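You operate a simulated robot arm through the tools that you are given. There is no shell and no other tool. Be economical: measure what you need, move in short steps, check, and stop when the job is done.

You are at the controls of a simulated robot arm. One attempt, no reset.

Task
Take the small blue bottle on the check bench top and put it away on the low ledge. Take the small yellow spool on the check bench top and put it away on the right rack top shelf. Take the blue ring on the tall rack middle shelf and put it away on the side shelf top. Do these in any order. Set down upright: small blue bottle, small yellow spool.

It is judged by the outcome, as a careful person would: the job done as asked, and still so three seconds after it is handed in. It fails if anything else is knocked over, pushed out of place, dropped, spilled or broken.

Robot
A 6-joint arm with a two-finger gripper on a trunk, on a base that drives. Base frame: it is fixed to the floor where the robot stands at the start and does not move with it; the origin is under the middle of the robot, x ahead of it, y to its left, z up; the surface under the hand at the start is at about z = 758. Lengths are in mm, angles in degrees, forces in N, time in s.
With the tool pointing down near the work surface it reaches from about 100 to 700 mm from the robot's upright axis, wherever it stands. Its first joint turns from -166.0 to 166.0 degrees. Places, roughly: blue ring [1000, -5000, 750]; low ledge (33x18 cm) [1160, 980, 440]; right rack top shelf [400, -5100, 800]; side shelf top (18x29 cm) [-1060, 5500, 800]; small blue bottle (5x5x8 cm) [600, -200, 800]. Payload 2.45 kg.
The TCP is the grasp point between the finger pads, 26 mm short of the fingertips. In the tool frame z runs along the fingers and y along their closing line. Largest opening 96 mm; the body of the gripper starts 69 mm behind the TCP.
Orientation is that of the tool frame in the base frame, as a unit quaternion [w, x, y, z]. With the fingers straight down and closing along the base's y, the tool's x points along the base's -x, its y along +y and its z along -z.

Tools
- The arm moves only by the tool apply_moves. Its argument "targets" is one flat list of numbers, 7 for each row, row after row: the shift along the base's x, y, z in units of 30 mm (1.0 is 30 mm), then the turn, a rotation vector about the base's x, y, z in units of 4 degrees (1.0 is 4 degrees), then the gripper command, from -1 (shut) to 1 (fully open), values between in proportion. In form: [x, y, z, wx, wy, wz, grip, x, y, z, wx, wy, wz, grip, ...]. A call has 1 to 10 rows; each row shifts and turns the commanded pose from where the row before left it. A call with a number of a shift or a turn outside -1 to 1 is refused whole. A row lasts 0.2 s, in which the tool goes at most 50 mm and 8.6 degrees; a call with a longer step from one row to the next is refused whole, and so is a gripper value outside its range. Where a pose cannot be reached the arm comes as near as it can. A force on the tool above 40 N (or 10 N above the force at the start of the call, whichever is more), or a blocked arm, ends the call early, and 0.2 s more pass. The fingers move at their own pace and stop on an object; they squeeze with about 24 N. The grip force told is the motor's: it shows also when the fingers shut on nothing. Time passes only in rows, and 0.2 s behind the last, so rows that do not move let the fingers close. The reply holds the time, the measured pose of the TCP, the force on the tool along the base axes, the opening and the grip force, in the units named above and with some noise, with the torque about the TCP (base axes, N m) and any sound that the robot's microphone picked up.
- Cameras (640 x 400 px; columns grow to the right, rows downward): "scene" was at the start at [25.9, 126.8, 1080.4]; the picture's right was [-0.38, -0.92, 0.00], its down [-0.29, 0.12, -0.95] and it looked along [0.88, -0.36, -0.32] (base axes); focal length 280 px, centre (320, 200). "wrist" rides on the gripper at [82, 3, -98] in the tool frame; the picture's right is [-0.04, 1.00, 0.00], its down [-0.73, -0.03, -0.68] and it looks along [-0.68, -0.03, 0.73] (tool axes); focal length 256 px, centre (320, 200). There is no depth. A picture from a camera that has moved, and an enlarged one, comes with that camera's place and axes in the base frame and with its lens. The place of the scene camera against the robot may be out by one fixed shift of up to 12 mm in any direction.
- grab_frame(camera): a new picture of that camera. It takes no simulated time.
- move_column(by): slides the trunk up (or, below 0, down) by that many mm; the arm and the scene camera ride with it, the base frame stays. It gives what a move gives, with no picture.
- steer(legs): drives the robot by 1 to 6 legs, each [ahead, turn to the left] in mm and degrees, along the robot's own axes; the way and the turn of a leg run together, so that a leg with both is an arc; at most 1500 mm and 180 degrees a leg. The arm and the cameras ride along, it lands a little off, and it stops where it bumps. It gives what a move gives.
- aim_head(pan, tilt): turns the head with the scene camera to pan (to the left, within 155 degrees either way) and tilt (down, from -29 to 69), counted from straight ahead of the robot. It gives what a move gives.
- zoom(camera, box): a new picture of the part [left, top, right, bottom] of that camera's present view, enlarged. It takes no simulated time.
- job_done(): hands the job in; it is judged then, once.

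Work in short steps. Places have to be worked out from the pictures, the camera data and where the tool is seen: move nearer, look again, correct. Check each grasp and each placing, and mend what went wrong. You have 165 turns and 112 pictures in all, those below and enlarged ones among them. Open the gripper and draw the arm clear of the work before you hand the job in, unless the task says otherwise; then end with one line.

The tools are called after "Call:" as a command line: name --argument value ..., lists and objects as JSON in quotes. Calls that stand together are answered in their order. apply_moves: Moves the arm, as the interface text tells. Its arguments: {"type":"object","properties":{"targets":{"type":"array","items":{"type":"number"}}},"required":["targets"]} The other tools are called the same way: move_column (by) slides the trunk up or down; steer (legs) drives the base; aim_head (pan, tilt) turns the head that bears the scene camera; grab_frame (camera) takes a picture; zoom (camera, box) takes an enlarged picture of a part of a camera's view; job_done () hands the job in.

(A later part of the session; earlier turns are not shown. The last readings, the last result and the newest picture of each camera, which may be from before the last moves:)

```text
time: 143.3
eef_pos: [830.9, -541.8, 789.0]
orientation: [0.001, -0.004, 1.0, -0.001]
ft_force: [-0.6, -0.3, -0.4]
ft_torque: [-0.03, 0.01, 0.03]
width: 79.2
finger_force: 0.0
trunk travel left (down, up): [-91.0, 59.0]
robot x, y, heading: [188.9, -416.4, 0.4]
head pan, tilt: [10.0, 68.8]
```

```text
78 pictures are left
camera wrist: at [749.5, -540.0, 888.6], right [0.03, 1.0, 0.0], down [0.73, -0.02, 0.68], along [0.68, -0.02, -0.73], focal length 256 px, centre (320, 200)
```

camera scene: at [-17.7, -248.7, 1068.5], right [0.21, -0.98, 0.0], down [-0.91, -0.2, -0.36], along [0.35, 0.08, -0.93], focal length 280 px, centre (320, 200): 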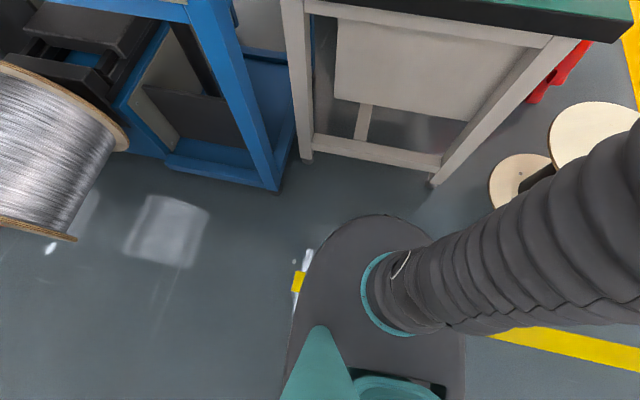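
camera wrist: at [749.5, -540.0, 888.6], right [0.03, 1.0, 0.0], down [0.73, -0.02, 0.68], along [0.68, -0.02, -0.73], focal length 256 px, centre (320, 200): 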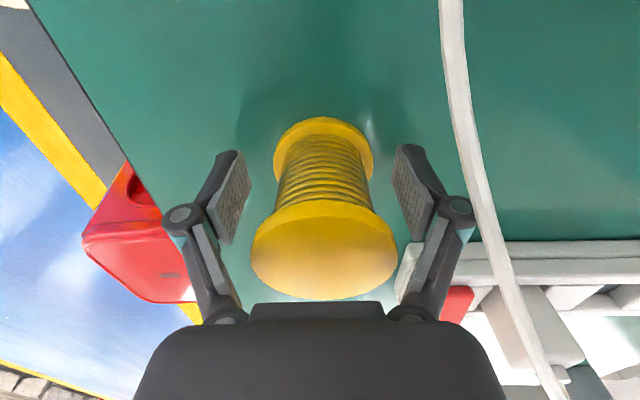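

Spool is centred between pads, cord clear on the right. Closing.

Call:
apply_moves --targets '[0, 0, 0, 0, 0, 0, -0.2, 0, 0, 0, 0, 0, 0, -1, 0, 0, 0, 0, 0, 0, -1, 0, 0, 0, 0, 0, 0, -1]'

Call:
apply_moves --targets '[0, 0, 0.4, 0, 0, 0, -1, 0, 0, 0.6, 0, 0, 0, -1, 0, 0, 0.6, 0, 0, 0, -1, 0, 0, 0.6, 0, 0, 0, -1]'

Call:
grab_frame --camera "wrist"

```text
time: 144.3
eef_pos: [830.7, -540.5, 792.7]
orientation: [0.002, -0.006, 1.0, -0.002]
ft_force: [2.3, 3.6, 13.5]
ft_torque: [0.13, -0.11, 0.05]
width: 54.0
finger_force: 24.0
trunk travel left (down, up): [-91.0, 59.0]
robot x, y, heading: [191.1, -413.8, 0.5]
head pan, tilt: [10.0, 68.8]
```

```text
time: 145.3
eef_pos: [829.5, -541.7, 853.6]
orientation: [0.0, -0.004, 1.0, -0.001]
ft_force: [-1.0, -0.3, -0.9]
ft_torque: [-0.03, 0.01, 0.01]
width: 53.7
finger_force: 24.1
trunk travel left (down, up): [-91.0, 59.0]
robot x, y, heading: [186.5, -415.3, 0.6]
head pan, tilt: [10.0, 68.8]
```

```text
77 pictures are left
camera wrist: at [748.9, -540.1, 953.1], right [0.03, 1.0, 0.0], down [0.73, -0.02, 0.68], along [0.68, -0.02, -0.73], focal length 256 px, centre (320, 200)
```

wrist: 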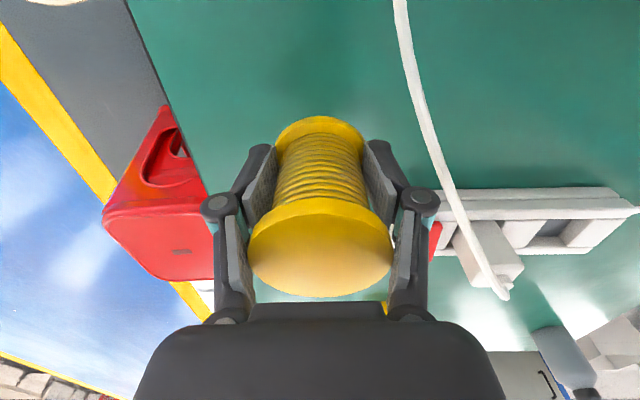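

Spool held upright. I raise the trunk, sidestep the cup toward +y and draw back.

Call:
move_column --by 58

Call:
apply_moves --targets '[-0.6, 0.5, 0.6, 0, 0, 0, -1, -0.8, 0.8, 0.8, 0, 0, 0, -1, -0.6, 1, 0.5, 0, 0, 0, -1, -1, 0.5, 0.3, 0, 0, 0, -1, -1, 0, 0, 0, 0, 0, -1, -1, 0, 0, 0, 0, 0, -1, -1, 0, 0, 0, 0, 0, -1, -1, 0, 0, 0, 0, 0, -1, -1, 0, 0, 0, 0, 0, -1, -1, 0, 0, 0, 0, 0, -1]'

Call:
steer --legs '[[-400, 0]]'

Call:
aim_head --pan -15 --tilt 30

Call:
grab_frame --camera "scene"

```text
time: 146.3
eef_pos: [829.5, -541.8, 911.7]
orientation: [0.001, -0.005, 1.0, -0.001]
ft_force: [0.8, 0.4, -1.5]
ft_torque: [-0.02, -0.03, -0.03]
width: 53.7
finger_force: 24.8
trunk travel left (down, up): [-149.0, 1.0]
robot x, y, heading: [189.7, -419.0, 0.2]
head pan, tilt: [10.0, 68.8]
```

```text
time: 148.5
eef_pos: [557.9, -455.7, 974.5]
orientation: [0.001, -0.005, 1.0, 0.0]
ft_force: [0.9, 0.0, -1.2]
ft_torque: [0.01, 0.09, 0.03]
width: 53.6
finger_force: 24.1
out of reach, approached as far as the arm can: row 2
trunk travel left (down, up): [-149.0, 1.0]
robot x, y, heading: [184.4, -413.8, 0.6]
head pan, tilt: [10.0, 68.8]
```

```text
time: 151.0
eef_pos: [157.6, -459.9, 973.0]
orientation: [0.001, -0.002, 1.0, -0.001]
ft_force: [0.6, 0.6, -0.9]
ft_torque: [0.01, 0.02, 0.0]
width: 53.0
finger_force: 23.3
trunk travel left (down, up): [-149.0, 1.0]
robot x, y, heading: [-213.0, -412.7, 0.2]
head pan, tilt: [10.0, 68.8]
```

```text
time: 152.0
eef_pos: [157.7, -459.8, 974.2]
orientation: [0.001, -0.003, 1.0, -0.001]
ft_force: [-0.4, -1.1, -0.5]
ft_torque: [0.03, -0.02, 0.0]
width: 53.5
finger_force: 23.7
trunk travel left (down, up): [-149.0, 1.0]
robot x, y, heading: [-211.0, -420.2, 0.2]
head pan, tilt: [-15.0, 30.0]
```

```text
76 pictures are left
camera scene: at [-185.3, -278.9, 1119.8], right [-0.26, -0.97, 0.0], down [-0.48, 0.13, -0.87], along [0.84, -0.22, -0.5], focal length 280 px, centre (320, 200)
```

scene: 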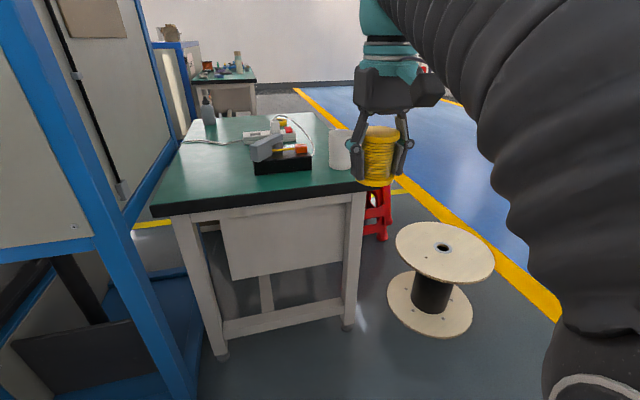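

Bench intact. Now I turn right and drive across the aisle toward the racks, stopping well short to look.

Call:
steer --legs '[[0, -90], [1500, 0], [1450, 0]]'

Call:
aim_head --pan 25 --tilt 12

Call:
grab_frame --camera "scene"

```text
time: 170.2
eef_pos: [-191.4, -3754.2, 973.4]
orientation: [0.001, 0.695, 0.719, 0.0]
ft_force: [-0.1, -0.1, -0.9]
ft_torque: [0.07, 0.0, -0.01]
width: 51.9
finger_force: 23.8
trunk travel left (down, up): [-149.0, 1.0]
robot x, y, heading: [-158.1, -3386.7, -88.3]
head pan, tilt: [-15.0, 30.0]
```

```text
time: 171.3
eef_pos: [-191.4, -3753.3, 973.8]
orientation: [0.0, 0.694, 0.72, -0.002]
ft_force: [-1.0, 0.0, -2.2]
ft_torque: [0.02, 0.0, 0.0]
width: 51.4
finger_force: 23.8
trunk travel left (down, up): [-149.0, 1.0]
robot x, y, heading: [-164.2, -3383.7, -87.9]
head pan, tilt: [25.0, 12.0]
```

```text
75 pictures are left
camera scene: at [36.9, -3396.3, 1149.0], right [-0.89, -0.45, 0.0], down [-0.09, 0.19, -0.98], along [0.44, -0.87, -0.21], focal length 280 px, centre (320, 200)
```

scene: 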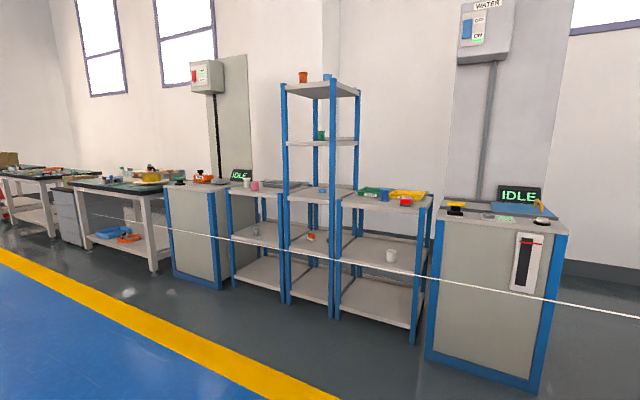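

The grip width has shrunk a little, and a thin white line crosses the view; I check both.

Call:
grab_frame --camera "wrist"

Call:
zoom --camera "scene" --box '[220, 160, 460, 340]'

Call:
zoom --camera "scene" --box '[420, 180, 640, 400]'

```text
74 pictures are left
camera wrist: at [-189.9, -3673.0, 1072.7], right [1.0, -0.01, 0.0], down [0.0, -0.73, 0.68], along [-0.01, -0.68, -0.73], focal length 256 px, centre (320, 200)
```

wrist: 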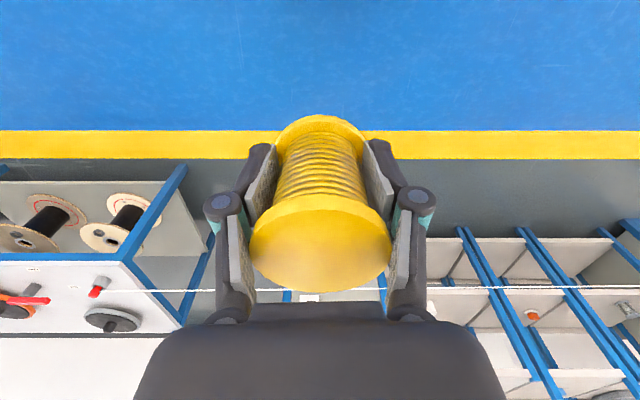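

```text
2.22 times, centred on (340, 250) of scene
camera zoom: at [36.9, -3396.3, 1149.0], right [-0.89, -0.45, 0.0], down [-0.09, 0.19, -0.98], along [0.44, -0.87, -0.21], focal length 623 px, centre (276, 89)
```

zoom: 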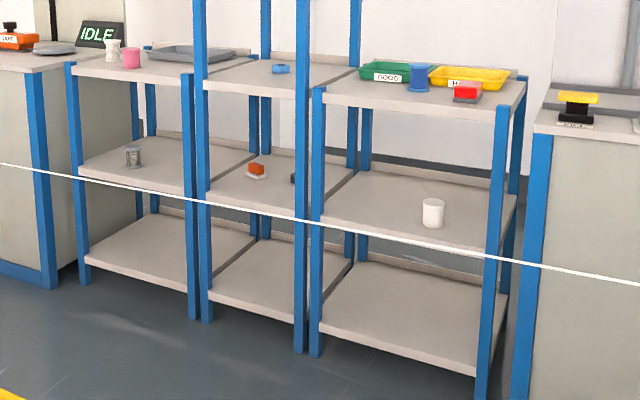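

```text
1.82 times, centred on (530, 290) of scene
camera zoom: at [36.9, -3396.3, 1149.0], right [-0.89, -0.45, 0.0], down [-0.09, 0.19, -0.98], along [0.44, -0.87, -0.21], focal length 509 px, centre (-62, 36)
```

zoom: 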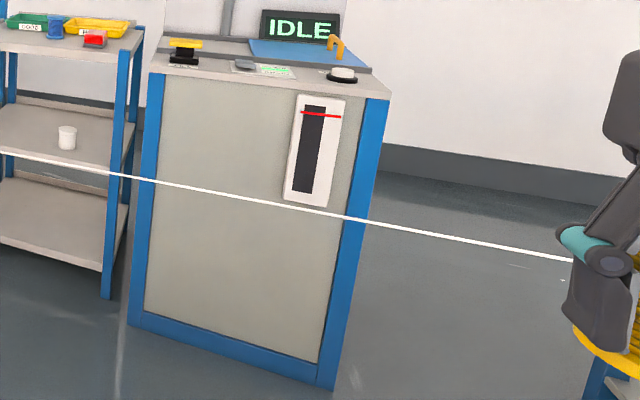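

A taut white wire runs along x somewhere in front of the racks. I measure its position by parallax: lower the trunk 140 mm and look again, plus a look to the right for its end.

Call:
move_column --by -140

Call:
zoom --camera "scene" --box '[220, 160, 460, 340]'

Call:
aim_head --pan -55 --tilt 15

Call:
grab_frame --camera "scene"

```text
time: 172.9
eef_pos: [-191.5, -3754.3, 833.9]
orientation: [0.0, 0.695, 0.719, -0.001]
ft_force: [-0.2, -0.8, -2.5]
ft_torque: [0.01, 0.01, -0.02]
width: 51.4
finger_force: 24.3
trunk travel left (down, up): [-9.0, 141.0]
robot x, y, heading: [-161.1, -3382.1, -88.1]
head pan, tilt: [25.0, 12.0]
```

```text
2.22 times, centred on (340, 250) of scene
camera zoom: at [36.9, -3396.2, 1009.0], right [-0.89, -0.45, 0.0], down [-0.09, 0.19, -0.98], along [0.44, -0.87, -0.21], focal length 623 px, centre (276, 89)
```

zoom: 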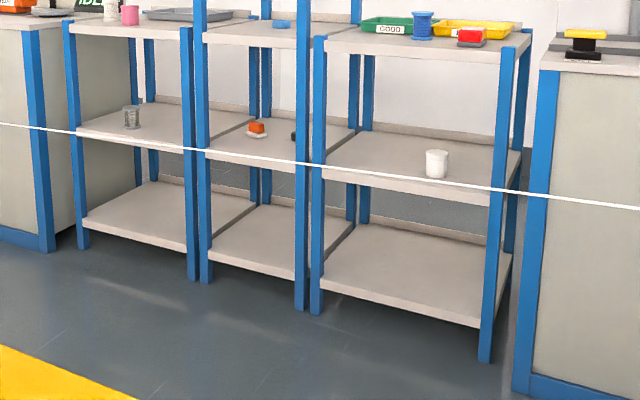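

```text
time: 174.5
eef_pos: [-191.8, -3754.3, 834.9]
orientation: [0.0, 0.694, 0.72, -0.001]
ft_force: [-0.2, 0.5, -1.5]
ft_torque: [0.01, -0.04, 0.0]
width: 51.4
finger_force: 23.8
trunk travel left (down, up): [-9.0, 141.0]
robot x, y, heading: [-161.0, -3383.2, -88.0]
head pan, tilt: [-55.0, 15.0]
```

```text
70 pictures are left
camera scene: at [-79.9, -3369.2, 1004.1], right [-0.6, 0.8, 0.0], down [0.21, 0.16, -0.97], along [-0.77, -0.58, -0.26], focal length 280 px, centre (320, 200)
```

scene: 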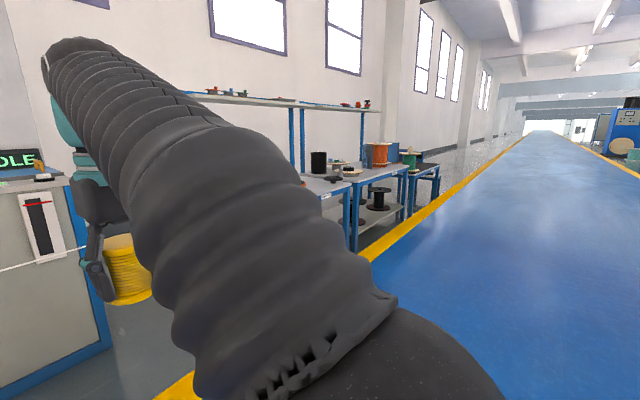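

The wire is at about y≈-4620, z≈548, 280 mm ahead of the racks. I need the robot's own shape: same downward view as before, with trunk 140 lower, tells the base height.

Call:
aim_head --pan 10 --tilt 69

Call:
grab_frame --camera "scene"

```text
time: 175.8
eef_pos: [-191.3, -3755.2, 834.0]
orientation: [0.0, 0.694, 0.72, -0.002]
ft_force: [0.1, -0.2, -1.3]
ft_torque: [0.0, 0.0, -0.01]
width: 51.4
finger_force: 23.4
trunk travel left (down, up): [-9.0, 141.0]
robot x, y, heading: [-159.5, -3382.6, -88.0]
head pan, tilt: [10.0, 68.8]
```

```text
69 pictures are left
camera scene: at [6.2, -3367.8, 928.5], right [-0.98, -0.21, 0.0], down [-0.19, 0.91, -0.36], along [0.07, -0.36, -0.93], focal length 280 px, centre (320, 200)
```

scene: 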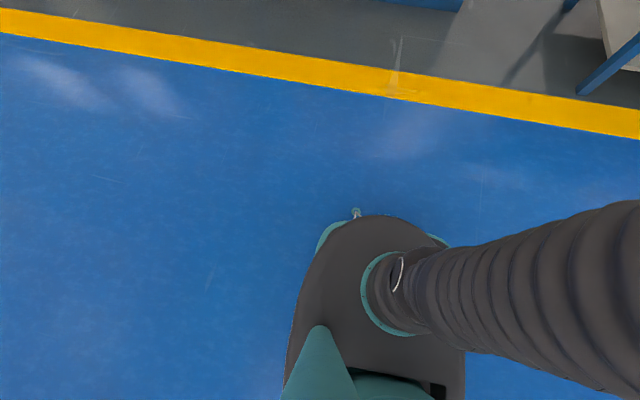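

The dark plate rides with the trunk; base front ≈250 mm ahead of centre. I'll stay north of the wire (centre y ≥ -4320) and reach over it. Move in front of the right rack and look.

Call:
move_column --by 135

Call:
steer --legs '[[0, 88], [650, 0], [0, -90], [520, 0]]'

Call:
aim_head --pan 0 --tilt 20

Call:
grab_frame --camera "scene"

```text
time: 177.4
eef_pos: [-191.9, -3753.9, 968.7]
orientation: [0.0, 0.695, 0.719, -0.002]
ft_force: [0.0, -0.6, -0.5]
ft_torque: [0.02, 0.03, 0.0]
width: 50.8
finger_force: 23.6
trunk travel left (down, up): [-144.0, 6.0]
robot x, y, heading: [-161.4, -3385.5, -87.8]
head pan, tilt: [10.0, 68.8]
```

```text
time: 191.3
eef_pos: [460.8, -4272.6, 968.2]
orientation: [0.0, 0.703, 0.711, -0.001]
ft_force: [-0.1, 0.6, -0.7]
ft_torque: [0.04, 0.0, 0.0]
width: 49.8
finger_force: 24.1
trunk travel left (down, up): [-144.0, 6.0]
robot x, y, heading: [500.4, -3905.0, -89.5]
head pan, tilt: [10.0, 68.8]
```

```text
time: 192.4
eef_pos: [458.9, -4272.9, 969.0]
orientation: [0.0, 0.703, 0.711, -0.001]
ft_force: [-0.1, -0.6, -1.3]
ft_torque: [0.01, 0.0, -0.02]
width: 50.3
finger_force: 24.1
trunk travel left (down, up): [-144.0, 6.0]
robot x, y, heading: [500.5, -3900.5, -89.5]
head pan, tilt: [0.0, 20.0]
```

```text
68 pictures are left
camera scene: at [657.2, -3929.7, 1130.9], right [-1.0, -0.01, 0.0], down [0.0, 0.34, -0.94], along [0.01, -0.94, -0.34], focal length 280 px, centre (320, 200)
```

scene: 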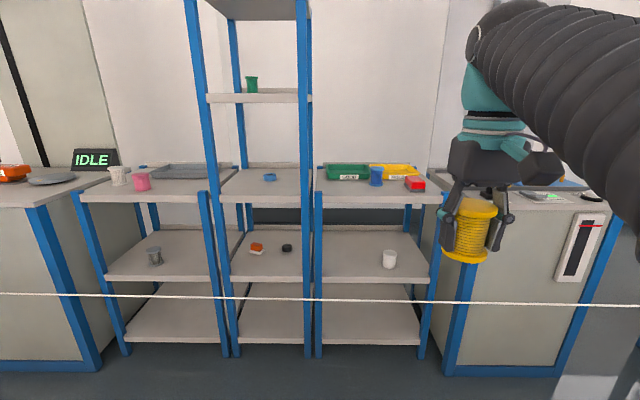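

The width keeps shrinking slowly; I check the spool in the grip and enlarge the rack view.

Call:
zoom --camera "wrist" --box '[180, 90, 460, 310]'

Call:
zoom --camera "scene" --box '[210, 150, 450, 300]'

Call:
zoom --camera "scene" --box '[420, 170, 540, 280]'

```text
1.82 times, centred on (320, 200) of wrist
camera zoom: at [462.9, -4191.7, 1067.7], right [1.0, -0.03, 0.0], down [-0.02, -0.73, 0.68], along [-0.02, -0.68, -0.73], focal length 465 px, centre (320, 200)
```

zoom: 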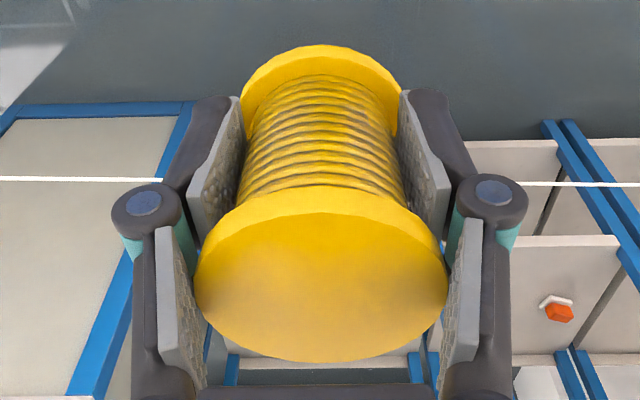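

```text
2.67 times, centred on (330, 225) of scene
camera zoom: at [657.2, -3929.7, 1130.9], right [-1.0, -0.01, 0.0], down [0.0, 0.34, -0.94], along [0.01, -0.94, -0.34], focal length 747 px, centre (293, 133)
```

zoom: 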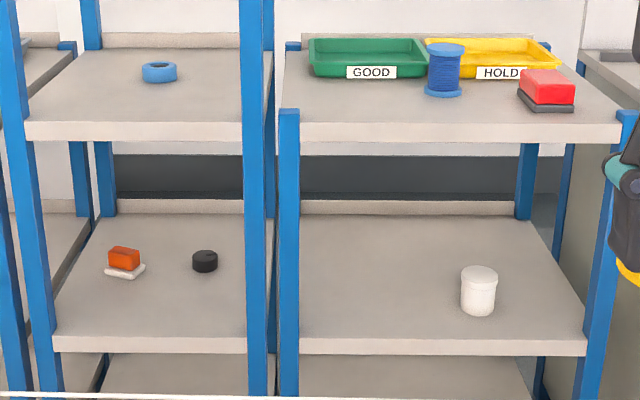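

```text
3.64 times, centred on (480, 225) of scene
camera zoom: at [657.2, -3929.7, 1130.9], right [-1.0, -0.01, 0.0], down [0.0, 0.34, -0.94], along [0.01, -0.94, -0.34], focal length 1019 px, centre (-262, 109)
```

zoom: 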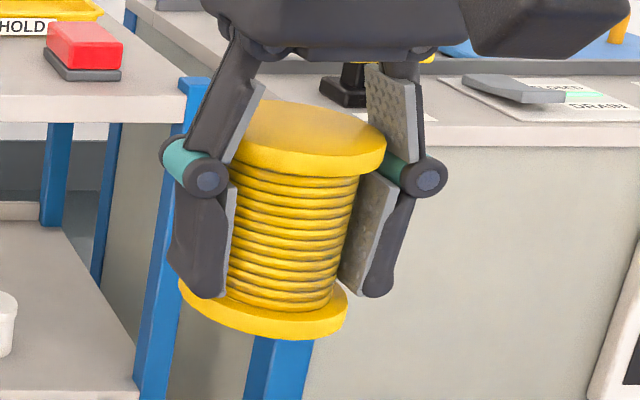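

Rack top ≈ z 793, front edge y≈-4905; free area x 480–650. Wire refined to (y≈-4650, z≈530). Target spool at (545,-4968). I drive 415 mm ahead, base still short of the wire.

Call:
steer --legs '[[415, 0]]'

Call:
aim_head --pan 0 --tilt 40

Call:
grab_frame --camera "scene"

Call:
grab_frame --camera "wrist"

```text
time: 195.0
eef_pos: [460.7, -4685.5, 969.4]
orientation: [0.0, 0.705, 0.709, -0.002]
ft_force: [-0.8, 0.1, -1.2]
ft_torque: [0.0, -0.02, -0.02]
width: 50.0
finger_force: 24.2
trunk travel left (down, up): [-144.0, 6.0]
robot x, y, heading: [500.9, -4316.3, -89.8]
head pan, tilt: [0.0, 20.0]
```

```text
time: 195.8
eef_pos: [460.7, -4685.8, 968.6]
orientation: [0.0, 0.705, 0.71, -0.002]
ft_force: [0.3, -0.5, -0.8]
ft_torque: [0.01, 0.03, 0.0]
width: 49.9
finger_force: 23.8
trunk travel left (down, up): [-144.0, 6.0]
robot x, y, heading: [500.7, -4317.0, -89.9]
head pan, tilt: [0.0, 40.0]
```

```text
64 pictures are left
camera scene: at [659.7, -4334.9, 1099.6], right [-1.0, 0.0, 0.0], down [0.0, 0.64, -0.77], along [0.0, -0.77, -0.64], focal length 280 px, centre (320, 200)
```

scene: 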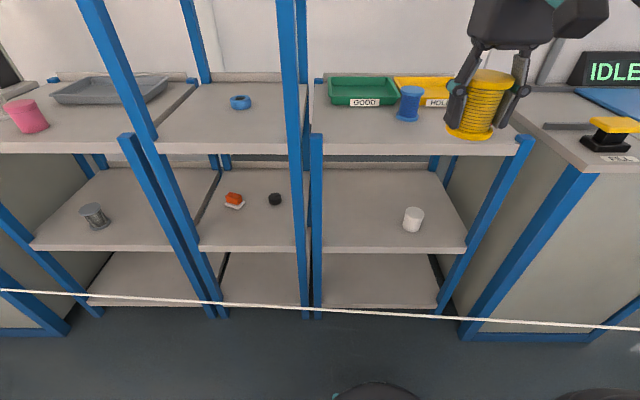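

```text
63 pictures are left
camera wrist: at [464.7, -4604.3, 1067.7], right [1.0, -0.03, 0.0], down [-0.02, -0.73, 0.68], along [-0.02, -0.68, -0.73], focal length 256 px, centre (320, 200)
```

wrist: 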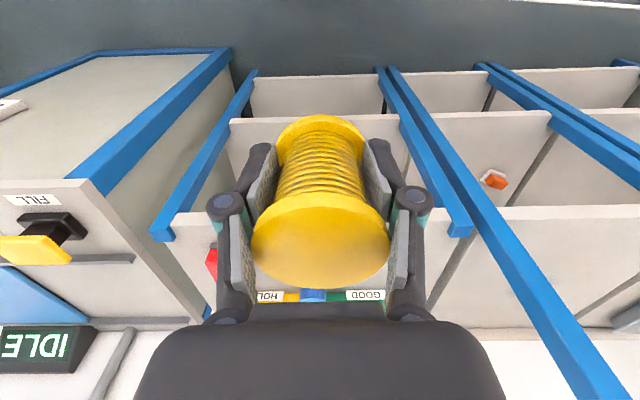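

All clear. I move the spool over the shelf at z≈889.

Call:
apply_moves --targets '[0.93, -0.94, -0.27, 0, 0, 0, -1, 0.93, -0.94, -0.27, 0, 0, 0, -1, 0.94, -0.94, -0.27, 0, 0, 0, -1, 0, -0.94, -0.27, 0, 0, 0, -1, 0, -0.94, -0.27, 0, 0, 0, -1, 0, -0.94, -0.27, 0, 0, 0, -1, 0, -0.94, -0.27, 0, 0, 0, -1, 0, -0.94, -0.27, 0, 0, 0, -1, 0, -0.94, -0.27, 0, 0, 0, -1, 0, -0.94, -0.27, 0, 0, 0, -1]'

Call:
grab_frame --camera "wrist"

Call:
grab_frame --camera "scene"

```text
time: 198.0
eef_pos: [544.1, -4966.1, 889.2]
orientation: [0.0, 0.705, 0.709, -0.002]
ft_force: [0.1, -0.3, -0.6]
ft_torque: [-0.03, 0.01, -0.03]
width: 49.5
finger_force: 24.1
trunk travel left (down, up): [-144.0, 6.0]
robot x, y, heading: [498.3, -4313.5, -89.7]
head pan, tilt: [0.0, 40.0]
```

```text
62 pictures are left
camera wrist: at [549.2, -4884.6, 987.6], right [1.0, -0.03, 0.0], down [-0.02, -0.73, 0.68], along [-0.02, -0.68, -0.73], focal length 256 px, centre (320, 200)
```

wrist: 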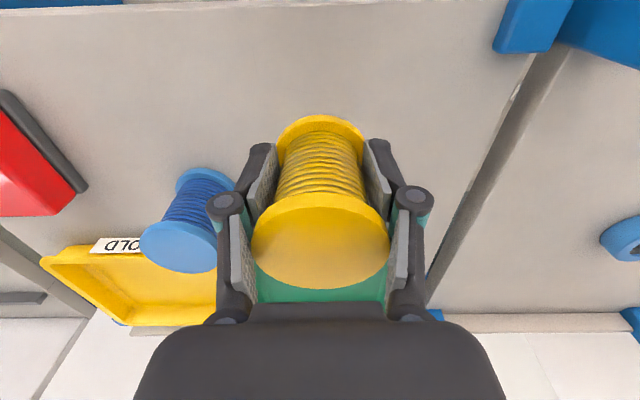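

```text
61 pictures are left
camera scene: at [659.7, -4334.6, 1099.6], right [-1.0, 0.0, 0.0], down [0.0, 0.64, -0.77], along [0.0, -0.77, -0.64], focal length 280 px, centre (320, 200)
```

scene: 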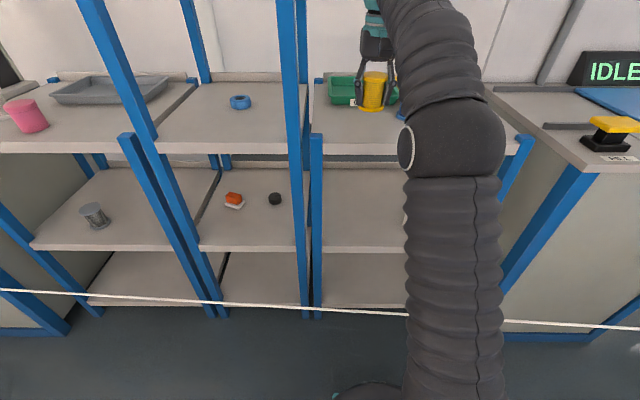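

Spot is free: 60 mm behind the front edge, 90 mm from the blue spool. I lower to ~838 then feel for contact.

Call:
apply_moves --targets '[0, 0, -0.8, 0, 0, 0, -1, 0, 0, -0.8, 0, 0, 0, -1, 0, 0, 0, 0, 0, 0, -1]'

Call:
apply_moves --targets '[0, 0, -0.12, 0, 0, 0, -1, 0, 0, 0, 0, 0, 0, -1]'

Call:
apply_moves --targets '[0, 0, -0.12, 0, 0, 0, -1, 0, 0, 0, 0, 0, 0, -1]'

```text
time: 198.8
eef_pos: [544.8, -4965.1, 839.8]
orientation: [0.0, 0.704, 0.71, -0.001]
ft_force: [0.3, 0.2, -1.8]
ft_torque: [0.01, 0.0, -0.02]
width: 49.7
finger_force: 24.3
trunk travel left (down, up): [-144.0, 6.0]
robot x, y, heading: [504.6, -4315.2, -89.8]
head pan, tilt: [0.0, 40.0]
```

```text
time: 199.4
eef_pos: [546.1, -4965.9, 837.0]
orientation: [0.001, 0.704, 0.71, -0.002]
ft_force: [-0.9, -0.7, 4.0]
ft_torque: [-0.11, 0.14, 0.03]
width: 49.7
finger_force: 24.2
trunk travel left (down, up): [-144.0, 6.0]
robot x, y, heading: [501.2, -4316.4, -89.7]
head pan, tilt: [0.0, 40.0]
```

```text
time: 200.0
eef_pos: [545.7, -4966.3, 836.6]
orientation: [0.003, 0.704, 0.71, -0.005]
ft_force: [-0.1, -10.4, 36.9]
ft_torque: [0.16, 0.27, -0.03]
width: 49.6
finger_force: 24.2
trunk travel left (down, up): [-144.0, 6.0]
robot x, y, heading: [503.6, -4319.4, -89.9]
head pan, tilt: [0.0, 40.0]
```

Contact at ~837. I ease up 2 mm and open slowly.

Call:
apply_moves --targets '[0, 0, 0.07, 0, 0, 0, -1, 0, 0, 0, 0, 0, 0, -1]'

Call:
apply_moves --targets '[0, 0, 0, 0, 0, 0, 0.1, 0, 0, 0, 0, 0, 0, 0.3, 0, 0, 0, 0, 0, 0, 0.6, 0, 0, 0, 0, 0, 0, 0.6]'

Call:
grab_frame --camera "wrist"

```text
time: 200.6
eef_pos: [544.0, -4966.3, 836.3]
orientation: [0.001, 0.705, 0.71, -0.003]
ft_force: [2.0, -7.4, 33.5]
ft_torque: [-0.49, 0.03, 0.02]
width: 49.8
finger_force: 24.4
trunk travel left (down, up): [-144.0, 6.0]
robot x, y, heading: [498.3, -4314.8, -89.7]
head pan, tilt: [0.0, 40.0]
```

```text
time: 201.6
eef_pos: [546.2, -4968.0, 834.1]
orientation: [0.001, 0.705, 0.709, -0.001]
ft_force: [-0.3, -0.1, 0.1]
ft_torque: [0.03, -0.02, 0.01]
width: 77.0
finger_force: 0.1
trunk travel left (down, up): [-144.0, 6.0]
robot x, y, heading: [503.3, -4312.6, -89.7]
head pan, tilt: [0.0, 40.0]
```

```text
60 pictures are left
camera wrist: at [549.0, -4885.9, 933.0], right [1.0, -0.03, 0.0], down [-0.02, -0.73, 0.68], along [-0.02, -0.68, -0.73], focal length 256 px, centre (320, 200)
```

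wrist: 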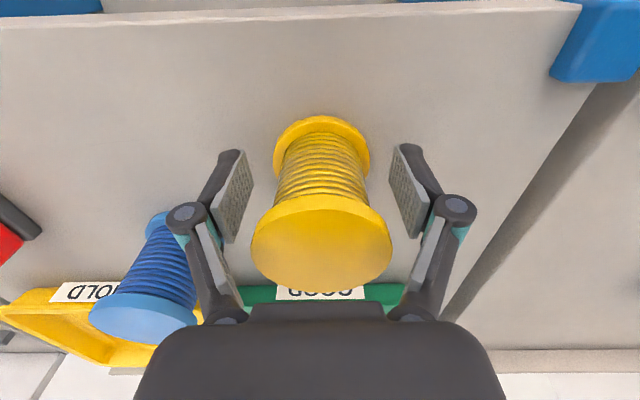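

Spool stands free. I rise straight up and retract, then check.

Call:
apply_moves --targets '[0, 0, 0.5, 0, 0, 0, 0.6, 0, 0, 0.8, 0, 0, 0, 0.6, 0, 0, 0.8, 0, 0, 0, 0.6, 0, 0.3, 0.8, 0, 0, 0, 0.6, 0, 1, 0.3, 0, 0, 0, 0.6, 0, 1, 0, 0, 0, 0, 0.6, 0, 1, 0, 0, 0, 0, 0.6, 0, 1, 0, 0, 0, 0, 0.6, 0, 1, 0, 0, 0, 0, 0.6, 0, 1, 0, 0, 0, 0, 0.6]'

Call:
grab_frame --camera "scene"

```text
time: 203.8
eef_pos: [543.6, -4778.3, 929.4]
orientation: [-0.001, 0.705, 0.709, -0.001]
ft_force: [-0.2, 0.8, -0.9]
ft_torque: [0.07, 0.0, 0.03]
width: 77.0
finger_force: 0.1
trunk travel left (down, up): [-144.0, 6.0]
robot x, y, heading: [503.2, -4315.9, -89.5]
head pan, tilt: [0.0, 40.0]
```

```text
59 pictures are left
camera scene: at [659.8, -4335.2, 1099.5], right [-1.0, 0.0, 0.0], down [0.0, 0.64, -0.77], along [0.0, -0.77, -0.64], focal length 280 px, centre (320, 200)
```

scene: 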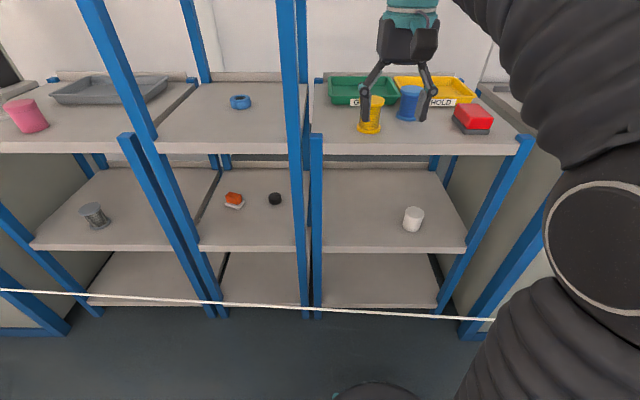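

Spool stands well. The ring is at about (884,-5113) on a shelf at z≈801 with another shelf at ≈1105 above; it needs a slanted reach over the wire, with the wrist camera turned upward. I shift the robot over to x≈884.

Call:
steer --legs '[[-350, 0], [0, 90], [383, 0], [0, -90], [200, 0]]'

Call:
apply_moves --targets '[0, 0, 0, 0, 0, 1, 0.6, 0, 0, 0, 0, 0, 1, 0.6, 0, 0, 0, 0, 0, 1, 0.6, 0, 0, 0, 0, 0, 1, 0.6, 0, 0, 0, 0, 0, 1, 0.6, 0, 0, 0, 0, 0, 1, 0.6, 0, 0, 0, 0, 0, 1, 0.6, 0, 0, 0, 0, 0, 1, 0.6, 0, 0, 0, 0, 0, 1, 0.6, 0, 0, 0, 0, 0, 1, 0.6]'

Call:
apply_moves --targets '[0, 0, 0, 0, 0, 1, 0.6, 0, 0, 0, 0, 0, 1, 0.6, 0, 0, 0, 0, 0, 1, 0.6, 0, 0, 0, 0, 0, 1, 0.6, 0, 0, 0, 0, 0, 1, 0.6, 0, 0, 0, 0, 0, 1, 0.6, 0, 0, 0, 0, 0, 1, 0.6, 0, 0, 0, 0, 0, 1, 0.6, 0, 0, 0, 0, 0, 1, 0.6, 0, 0, 0, 0, 0, 1, 0.6]'

```text
time: 216.9
eef_pos: [895.1, -4632.9, 930.8]
orientation: [0.0, 0.717, 0.697, -0.001]
ft_force: [0.2, 0.0, 0.4]
ft_torque: [0.01, -0.02, 0.01]
width: 76.7
finger_force: 0.0
trunk travel left (down, up): [-144.0, 6.0]
robot x, y, heading: [870.6, -4172.0, -91.5]
head pan, tilt: [0.0, 40.0]
```

```text
time: 219.1
eef_pos: [896.5, -4633.9, 931.2]
orientation: [0.0, 0.434, 0.901, -0.002]
ft_force: [-0.1, 0.6, 0.7]
ft_torque: [-0.02, 0.02, -0.02]
width: 76.9
finger_force: 0.1
trunk travel left (down, up): [-144.0, 6.0]
robot x, y, heading: [874.3, -4172.6, -91.7]
head pan, tilt: [0.0, 40.0]
```

```text
time: 221.3
eef_pos: [895.7, -4633.4, 931.4]
orientation: [0.0, 0.099, 0.995, -0.001]
ft_force: [0.8, -1.0, 0.0]
ft_torque: [0.02, 0.0, 0.01]
width: 76.7
finger_force: 0.0
trunk travel left (down, up): [-144.0, 6.0]
robot x, y, heading: [869.9, -4166.7, -91.7]
head pan, tilt: [0.0, 40.0]
```

Rotation works; I finish the half turn (another ~101°).

Call:
apply_moves --targets '[0, 0, 0, 0, 0, 1, 0.6, 0, 0, 0, 0, 0, 1, 0.6, 0, 0, 0, 0, 0, 1, 0.6, 0, 0, 0, 0, 0, 1, 0.6, 0, 0, 0, 0, 0, 1, 0.6, 0, 0, 0, 0, 0, 1, 0.6, 0, 0, 0, 0, 0, 1, 0.6, 0, 0, 0, 0, 0, 1, 0.6, 0, 0, 0, 0, 0, 1, 0.6, 0, 0, 0, 0, 0, 1, 0.6]'

Call:
apply_moves --targets '[0, 0, 0, 0, 0, 1, 0.6, 0, 0, 0, 0, 0, 1, 0.6, 0, 0, 0, 0, 0, 1, 0.6, 0, 0, 0, 0, 0, 1, 0.6, 0, 0, 0, 0, 0, 1, 0.6, 0, 0, 0, 0, 0, 1, 0.6, 0, 0, 0, 0, 0, 1, 0.6, 0, 0, 0, 0, 0, 1, 0.6, 0, 0, 0, 0, 0, 1, 0.6, 0, 0, 0, 0, 0, 1, 0.6]'

Call:
apply_moves --targets '[0, 0, 0, 0, 0, 1, 0.6, 0, 0, 0, 0, 0, 1, 0.6, 0, 0, 0, 0, 0, 1, 0.6, 0, 0, 0, 0, 0, 1, 0.6, 0, 0, 0, 0, 0, 1, 0.6, 0, 0, 0, 0, 0, 0.35, 0.6]'

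Call:
grab_frame --camera "scene"

```text
time: 223.5
eef_pos: [897.0, -4633.5, 930.8]
orientation: [0.001, -0.247, 0.969, 0.0]
ft_force: [-0.3, -0.2, 0.0]
ft_torque: [0.01, -0.02, -0.01]
width: 76.7
finger_force: 0.1
trunk travel left (down, up): [-144.0, 6.0]
robot x, y, heading: [874.6, -4168.5, -91.6]
head pan, tilt: [0.0, 40.0]
```

```text
time: 225.7
eef_pos: [897.1, -4633.5, 930.3]
orientation: [0.001, -0.563, 0.827, 0.0]
ft_force: [-0.5, -0.6, -0.2]
ft_torque: [0.02, 0.04, 0.01]
width: 76.6
finger_force: 0.1
trunk travel left (down, up): [-144.0, 6.0]
robot x, y, heading: [870.2, -4171.9, -91.6]
head pan, tilt: [0.0, 40.0]
```

```text
time: 227.1
eef_pos: [916.9, -4631.1, 929.0]
orientation: [0.001, -0.704, 0.71, 0.0]
ft_force: [0.4, 0.5, 0.0]
ft_torque: [0.01, 0.0, 0.01]
width: 76.9
finger_force: 0.0
out of reach, approached as far as the arm can: row 5, 6
trunk travel left (down, up): [-144.0, 6.0]
robot x, y, heading: [873.3, -4171.4, -91.7]
head pan, tilt: [0.0, 40.0]
```

```text
58 pictures are left
camera scene: at [1026.8, -4195.0, 1099.6], right [-1.0, 0.03, 0.0], down [0.02, 0.64, -0.77], along [-0.02, -0.77, -0.64], focal length 280 px, centre (320, 200)
```

scene: 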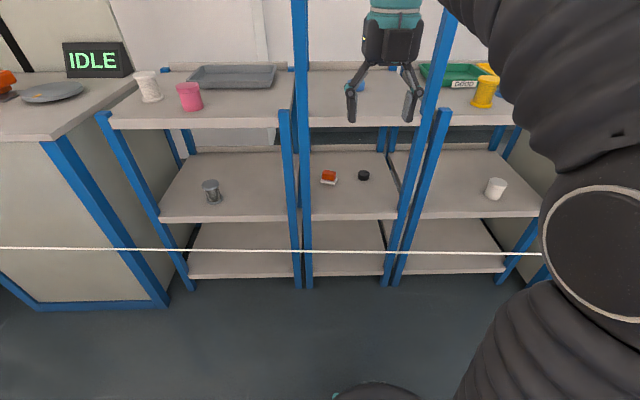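

The last wrist joint is at its limit there; placing the robot so that the ring lies a bit to its left avoids that. I shift the robot 100 mm toward -x and re-face the rack.

Call:
steer --legs '[[0, 91.7], [-105, 0], [0, -90], [120, 0]]'

Call:
grab_frame --camera "scene"

Call:
grab_frame --camera "wrist"

```text
time: 236.9
eef_pos: [827.9, -4750.8, 930.0]
orientation: [0.0, 0.715, -0.699, 0.0]
ft_force: [-0.5, -1.2, -0.9]
ft_torque: [0.01, 0.0, -0.01]
width: 77.0
finger_force: 0.1
trunk travel left (down, up): [-144.0, 6.0]
robot x, y, heading: [765.1, -4291.8, -89.7]
head pan, tilt: [0.0, 40.0]
```

```text
57 pictures are left
camera scene: at [923.4, -4311.5, 1099.5], right [-1.0, 0.0, 0.0], down [0.0, 0.64, -0.77], along [0.0, -0.77, -0.64], focal length 280 px, centre (320, 200)
```

scene: 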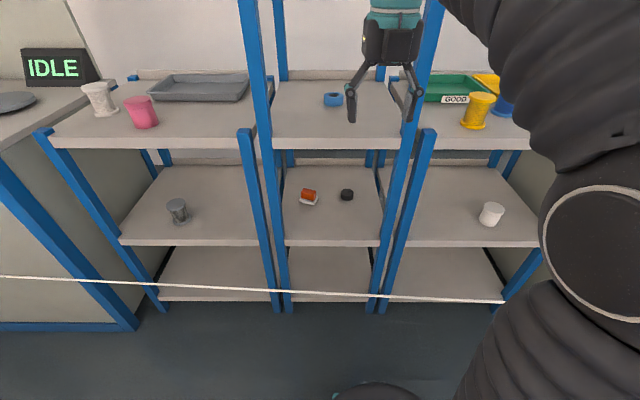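

```text
56 pictures are left
camera wrist: at [827.5, -4833.3, 1028.7], right [-1.0, 0.02, 0.0], down [0.01, 0.73, 0.68], along [0.01, 0.68, -0.73], focal length 256 px, centre (320, 200)
```

wrist: 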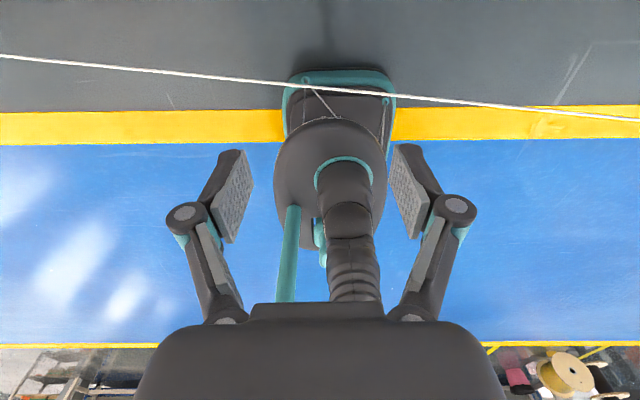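

The spool check gives an excellent match of the scene camera (542,-4967 vs placed 545,-4966). I enlarge the ring.

Call:
zoom --camera "scene" --box '[260, 60, 420, 160]'

```text
4.00 times, centred on (340, 110) of scene
camera zoom: at [923.4, -4311.5, 1099.5], right [-1.0, 0.0, 0.0], down [0.0, 0.64, -0.77], along [0.0, -0.77, -0.64], focal length 1121 px, centre (240, 560)
```

zoom: 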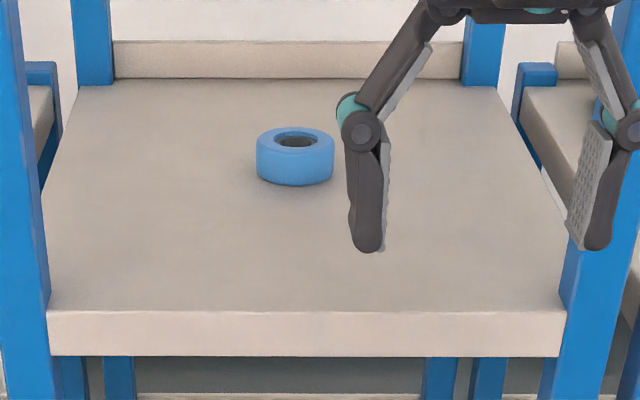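

Ring measured: (884,-5108), z 801–822, Ø55. I pitch the tool up to 30° below horizontal (camera on top), TCP kept in place.

Call:
apply_moves --targets '[0, 0, 0, -1, 0, 0, 0.6, 0, 0, 0, -1, 0, 0, 0.6, 0, 0, 0, -1, 0, 0, 0.6, 0, 0, 0, -1, 0, 0, 0.6, 0, 0, 0, -1, 0, 0, 0.6, 0, 0, 0, -1, 0, 0, 0.6, 0, 0, 0, -1, 0, 0, 0.6, 0, 0, 0, -1, 0, 0, 0.6, 0, 0, 0, -1, 0, 0, 0.6, 0, 0, 0, -1, 0, 0, 0.6]'

Call:
apply_moves --targets '[0.5, 0, -0.5, -1, 0, 0, 0.6, 0.5, 0, -0.5, -1, 0, 0, 0.6, 0.5, 0, -0.5, -1, 0, 0, 0.6, 0.37, 0, -0.4, -1, 0, 0, 0.6, 0, 0, -0.4, -1, 0, 0, 0.6]'

Call:
grab_frame --camera "wrist"

Call:
grab_frame --camera "scene"

```text
time: 239.2
eef_pos: [827.8, -4751.3, 929.4]
orientation: [0.244, 0.671, -0.658, 0.238]
ft_force: [1.1, 0.2, 0.3]
ft_torque: [0.02, 0.02, -0.01]
width: 76.5
finger_force: 0.0
trunk travel left (down, up): [-144.0, 6.0]
robot x, y, heading: [765.7, -4288.5, -89.7]
head pan, tilt: [0.0, 40.0]
```

```text
time: 240.3
eef_pos: [885.3, -4749.6, 863.9]
orientation: [0.358, 0.619, -0.605, 0.35]
ft_force: [-0.7, -0.7, -0.1]
ft_torque: [0.02, 0.01, 0.03]
width: 76.7
finger_force: 0.0
trunk travel left (down, up): [-144.0, 6.0]
robot x, y, heading: [767.3, -4286.7, -90.1]
head pan, tilt: [0.0, 40.0]
```

```text
54 pictures are left
camera wrist: at [884.0, -4705.8, 982.6], right [-1.0, 0.01, -0.02], down [0.01, 0.96, -0.3], along [0.01, -0.3, -0.96], focal length 256 px, centre (320, 200)
```

wrist: 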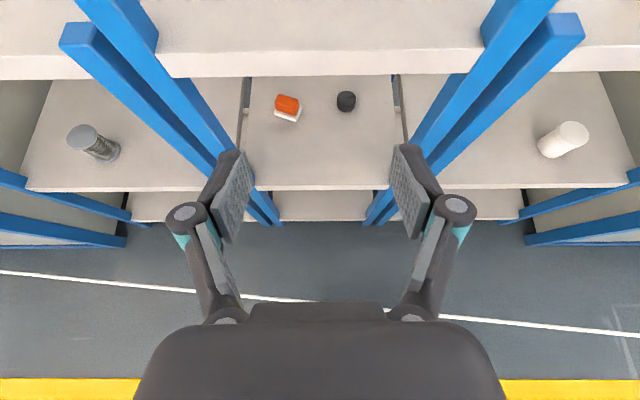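

```text
53 pictures are left
camera scene: at [923.4, -4311.4, 1099.6], right [-1.0, 0.0, 0.0], down [0.0, 0.64, -0.77], along [0.0, -0.77, -0.64], focal length 280 px, centre (320, 200)
```

scene: 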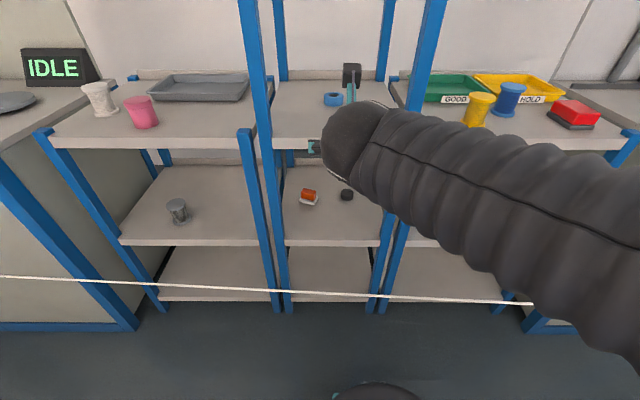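

Tool sits between the tall rack's posts. I advance 180 mm and check the forearm clearance.

Call:
apply_moves --targets '[0, -1, 0, 0, 0, 0, 0.6, 0, -1, 0, 0, 0, 0, 0.6, 0, -1, 0, 0, 0, 0, 0.6, 0, -1, 0, 0, 0, 0, 0.6, 0, -1, 0, 0, 0, 0, 0.6, 0, -1, 0, 0, 0, 0, 0.6]'

Call:
grab_frame --camera "scene"

Call:
grab_frame --camera "wrist"

```text
time: 241.8
eef_pos: [883.7, -4934.3, 862.7]
orientation: [0.357, 0.619, -0.606, 0.349]
ft_force: [1.1, 0.5, -0.5]
ft_torque: [0.02, -0.03, 0.01]
width: 76.9
finger_force: 0.1
trunk travel left (down, up): [-144.0, 6.0]
robot x, y, heading: [766.0, -4288.7, -89.9]
head pan, tilt: [0.0, 40.0]
```

```text
52 pictures are left
camera scene: at [923.4, -4311.2, 1099.5], right [-1.0, 0.0, 0.0], down [0.0, 0.64, -0.77], along [0.0, -0.77, -0.64], focal length 280 px, centre (320, 200)
```

scene: 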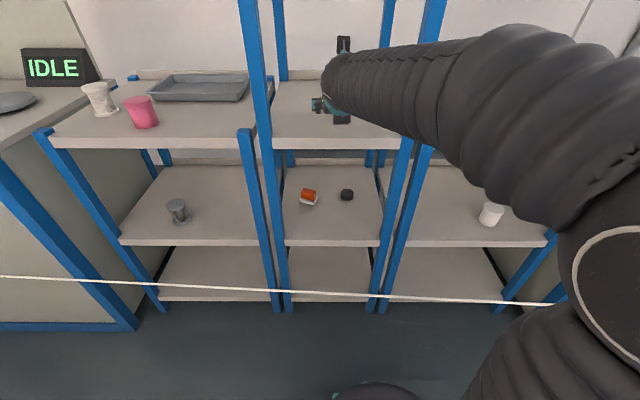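

```text
51 pictures are left
camera wrist: at [883.3, -4890.1, 982.4], right [-1.0, 0.01, -0.02], down [0.01, 0.96, -0.29], along [0.01, -0.29, -0.96], focal length 256 px, centre (320, 200)
```

wrist: 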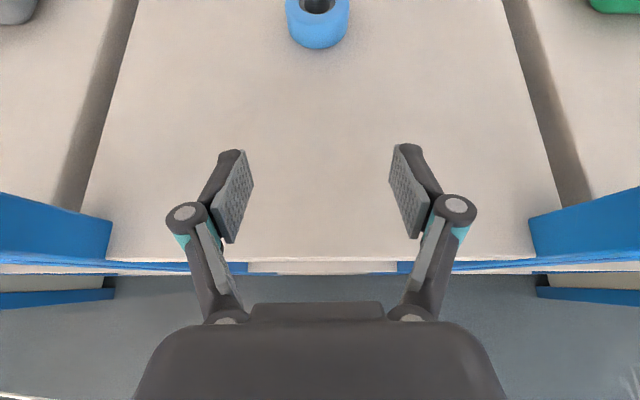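

Ring confirmed at (886,-5109). Forearm is clear. I advance the remaining 160 mm at this height.

Call:
apply_moves --targets '[0.03, -1, -0.1, 0, 0, 0, 0.6, 0.03, -1, -0.1, 0, 0, 0, 0.6, 0, -1, -0.1, 0, 0, 0, 0.6, 0, -1, -0.1, 0, 0, 0, 0.6, 0, -1, 0, 0, 0, 0, 0.6, 0, -0.4, 0, 0, 0, 0, 0.6]'

Call:
grab_frame --camera "scene"

Call:
grab_frame --camera "wrist"

```text
time: 243.2
eef_pos: [886.5, -5093.8, 848.2]
orientation: [0.356, 0.62, -0.606, 0.349]
ft_force: [-0.5, 0.2, 0.3]
ft_torque: [0.02, -0.03, 0.04]
width: 77.0
finger_force: 0.1
trunk travel left (down, up): [-144.0, 6.0]
robot x, y, heading: [762.7, -4291.5, -90.3]
head pan, tilt: [0.0, 40.0]
```

```text
50 pictures are left
camera scene: at [923.4, -4311.4, 1099.5], right [-1.0, 0.0, 0.0], down [0.0, 0.64, -0.77], along [0.0, -0.77, -0.64], focal length 280 px, centre (320, 200)
```

scene: 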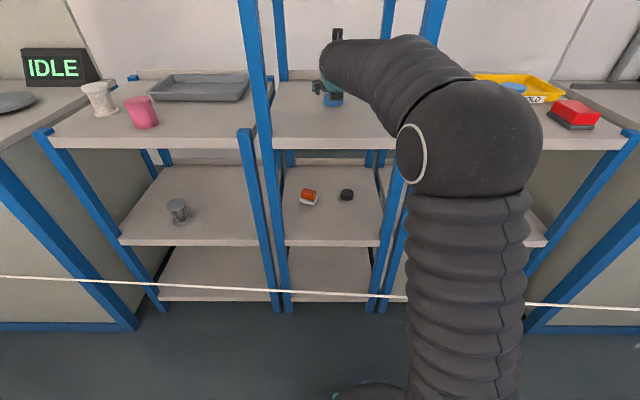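

```text
49 pictures are left
camera wrist: at [885.9, -5050.0, 969.8], right [-1.0, 0.01, -0.02], down [0.01, 0.96, -0.29], along [0.01, -0.29, -0.96], focal length 256 px, centre (320, 200)
```

wrist: 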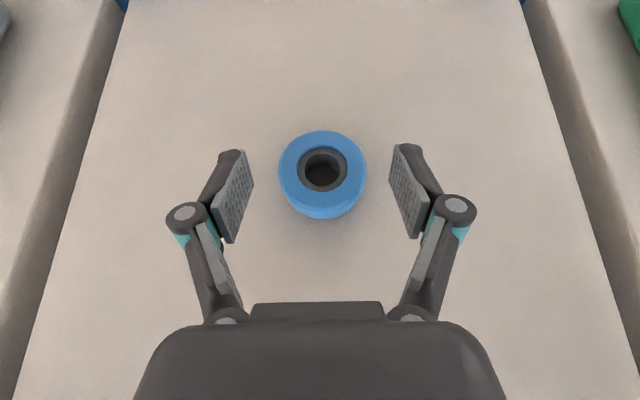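

Ring is centred between the open fingers. I go down to z≈829 and forward 5 mm, then close.

Call:
apply_moves --targets '[-0.05, -0.1, -0.3, 0, 0, 0, 0.6, 0, -0.08, -0.33, 0, 0, 0, 0.6, 0, 0, 0, 0, 0, 0, 0.6]'

Call:
apply_moves --targets '[0, 0, 0, 0, 0, 0, 0, 0, 0, 0, 0, 0, 0, -1, 0, 0, 0, 0, 0, 0, -1, 0, 0, 0, 0, 0, 0, -1]'

Call:
grab_frame --camera "wrist"

```text
time: 243.9
eef_pos: [884.5, -5098.4, 829.7]
orientation: [0.356, 0.62, -0.606, 0.349]
ft_force: [-0.6, 0.2, 0.9]
ft_torque: [0.01, 0.01, -0.01]
width: 76.7
finger_force: 0.0
trunk travel left (down, up): [-144.0, 6.0]
robot x, y, heading: [765.0, -4291.3, -90.0]
head pan, tilt: [0.0, 40.0]
```

```text
time: 244.9
eef_pos: [884.8, -5098.1, 830.3]
orientation: [0.357, 0.619, -0.606, 0.349]
ft_force: [0.5, -0.8, 0.5]
ft_torque: [-0.03, -0.03, -0.03]
width: 55.5
finger_force: 23.5
trunk travel left (down, up): [-144.0, 6.0]
robot x, y, heading: [765.2, -4288.9, -89.9]
head pan, tilt: [0.0, 40.0]
```

```text
48 pictures are left
camera wrist: at [884.5, -5055.4, 951.3], right [-1.0, 0.01, -0.02], down [0.01, 0.96, -0.29], along [0.01, -0.29, -0.96], focal length 256 px, centre (320, 200)
```

wrist: 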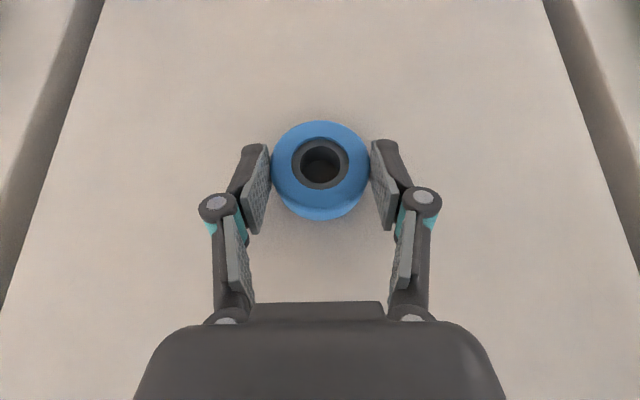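

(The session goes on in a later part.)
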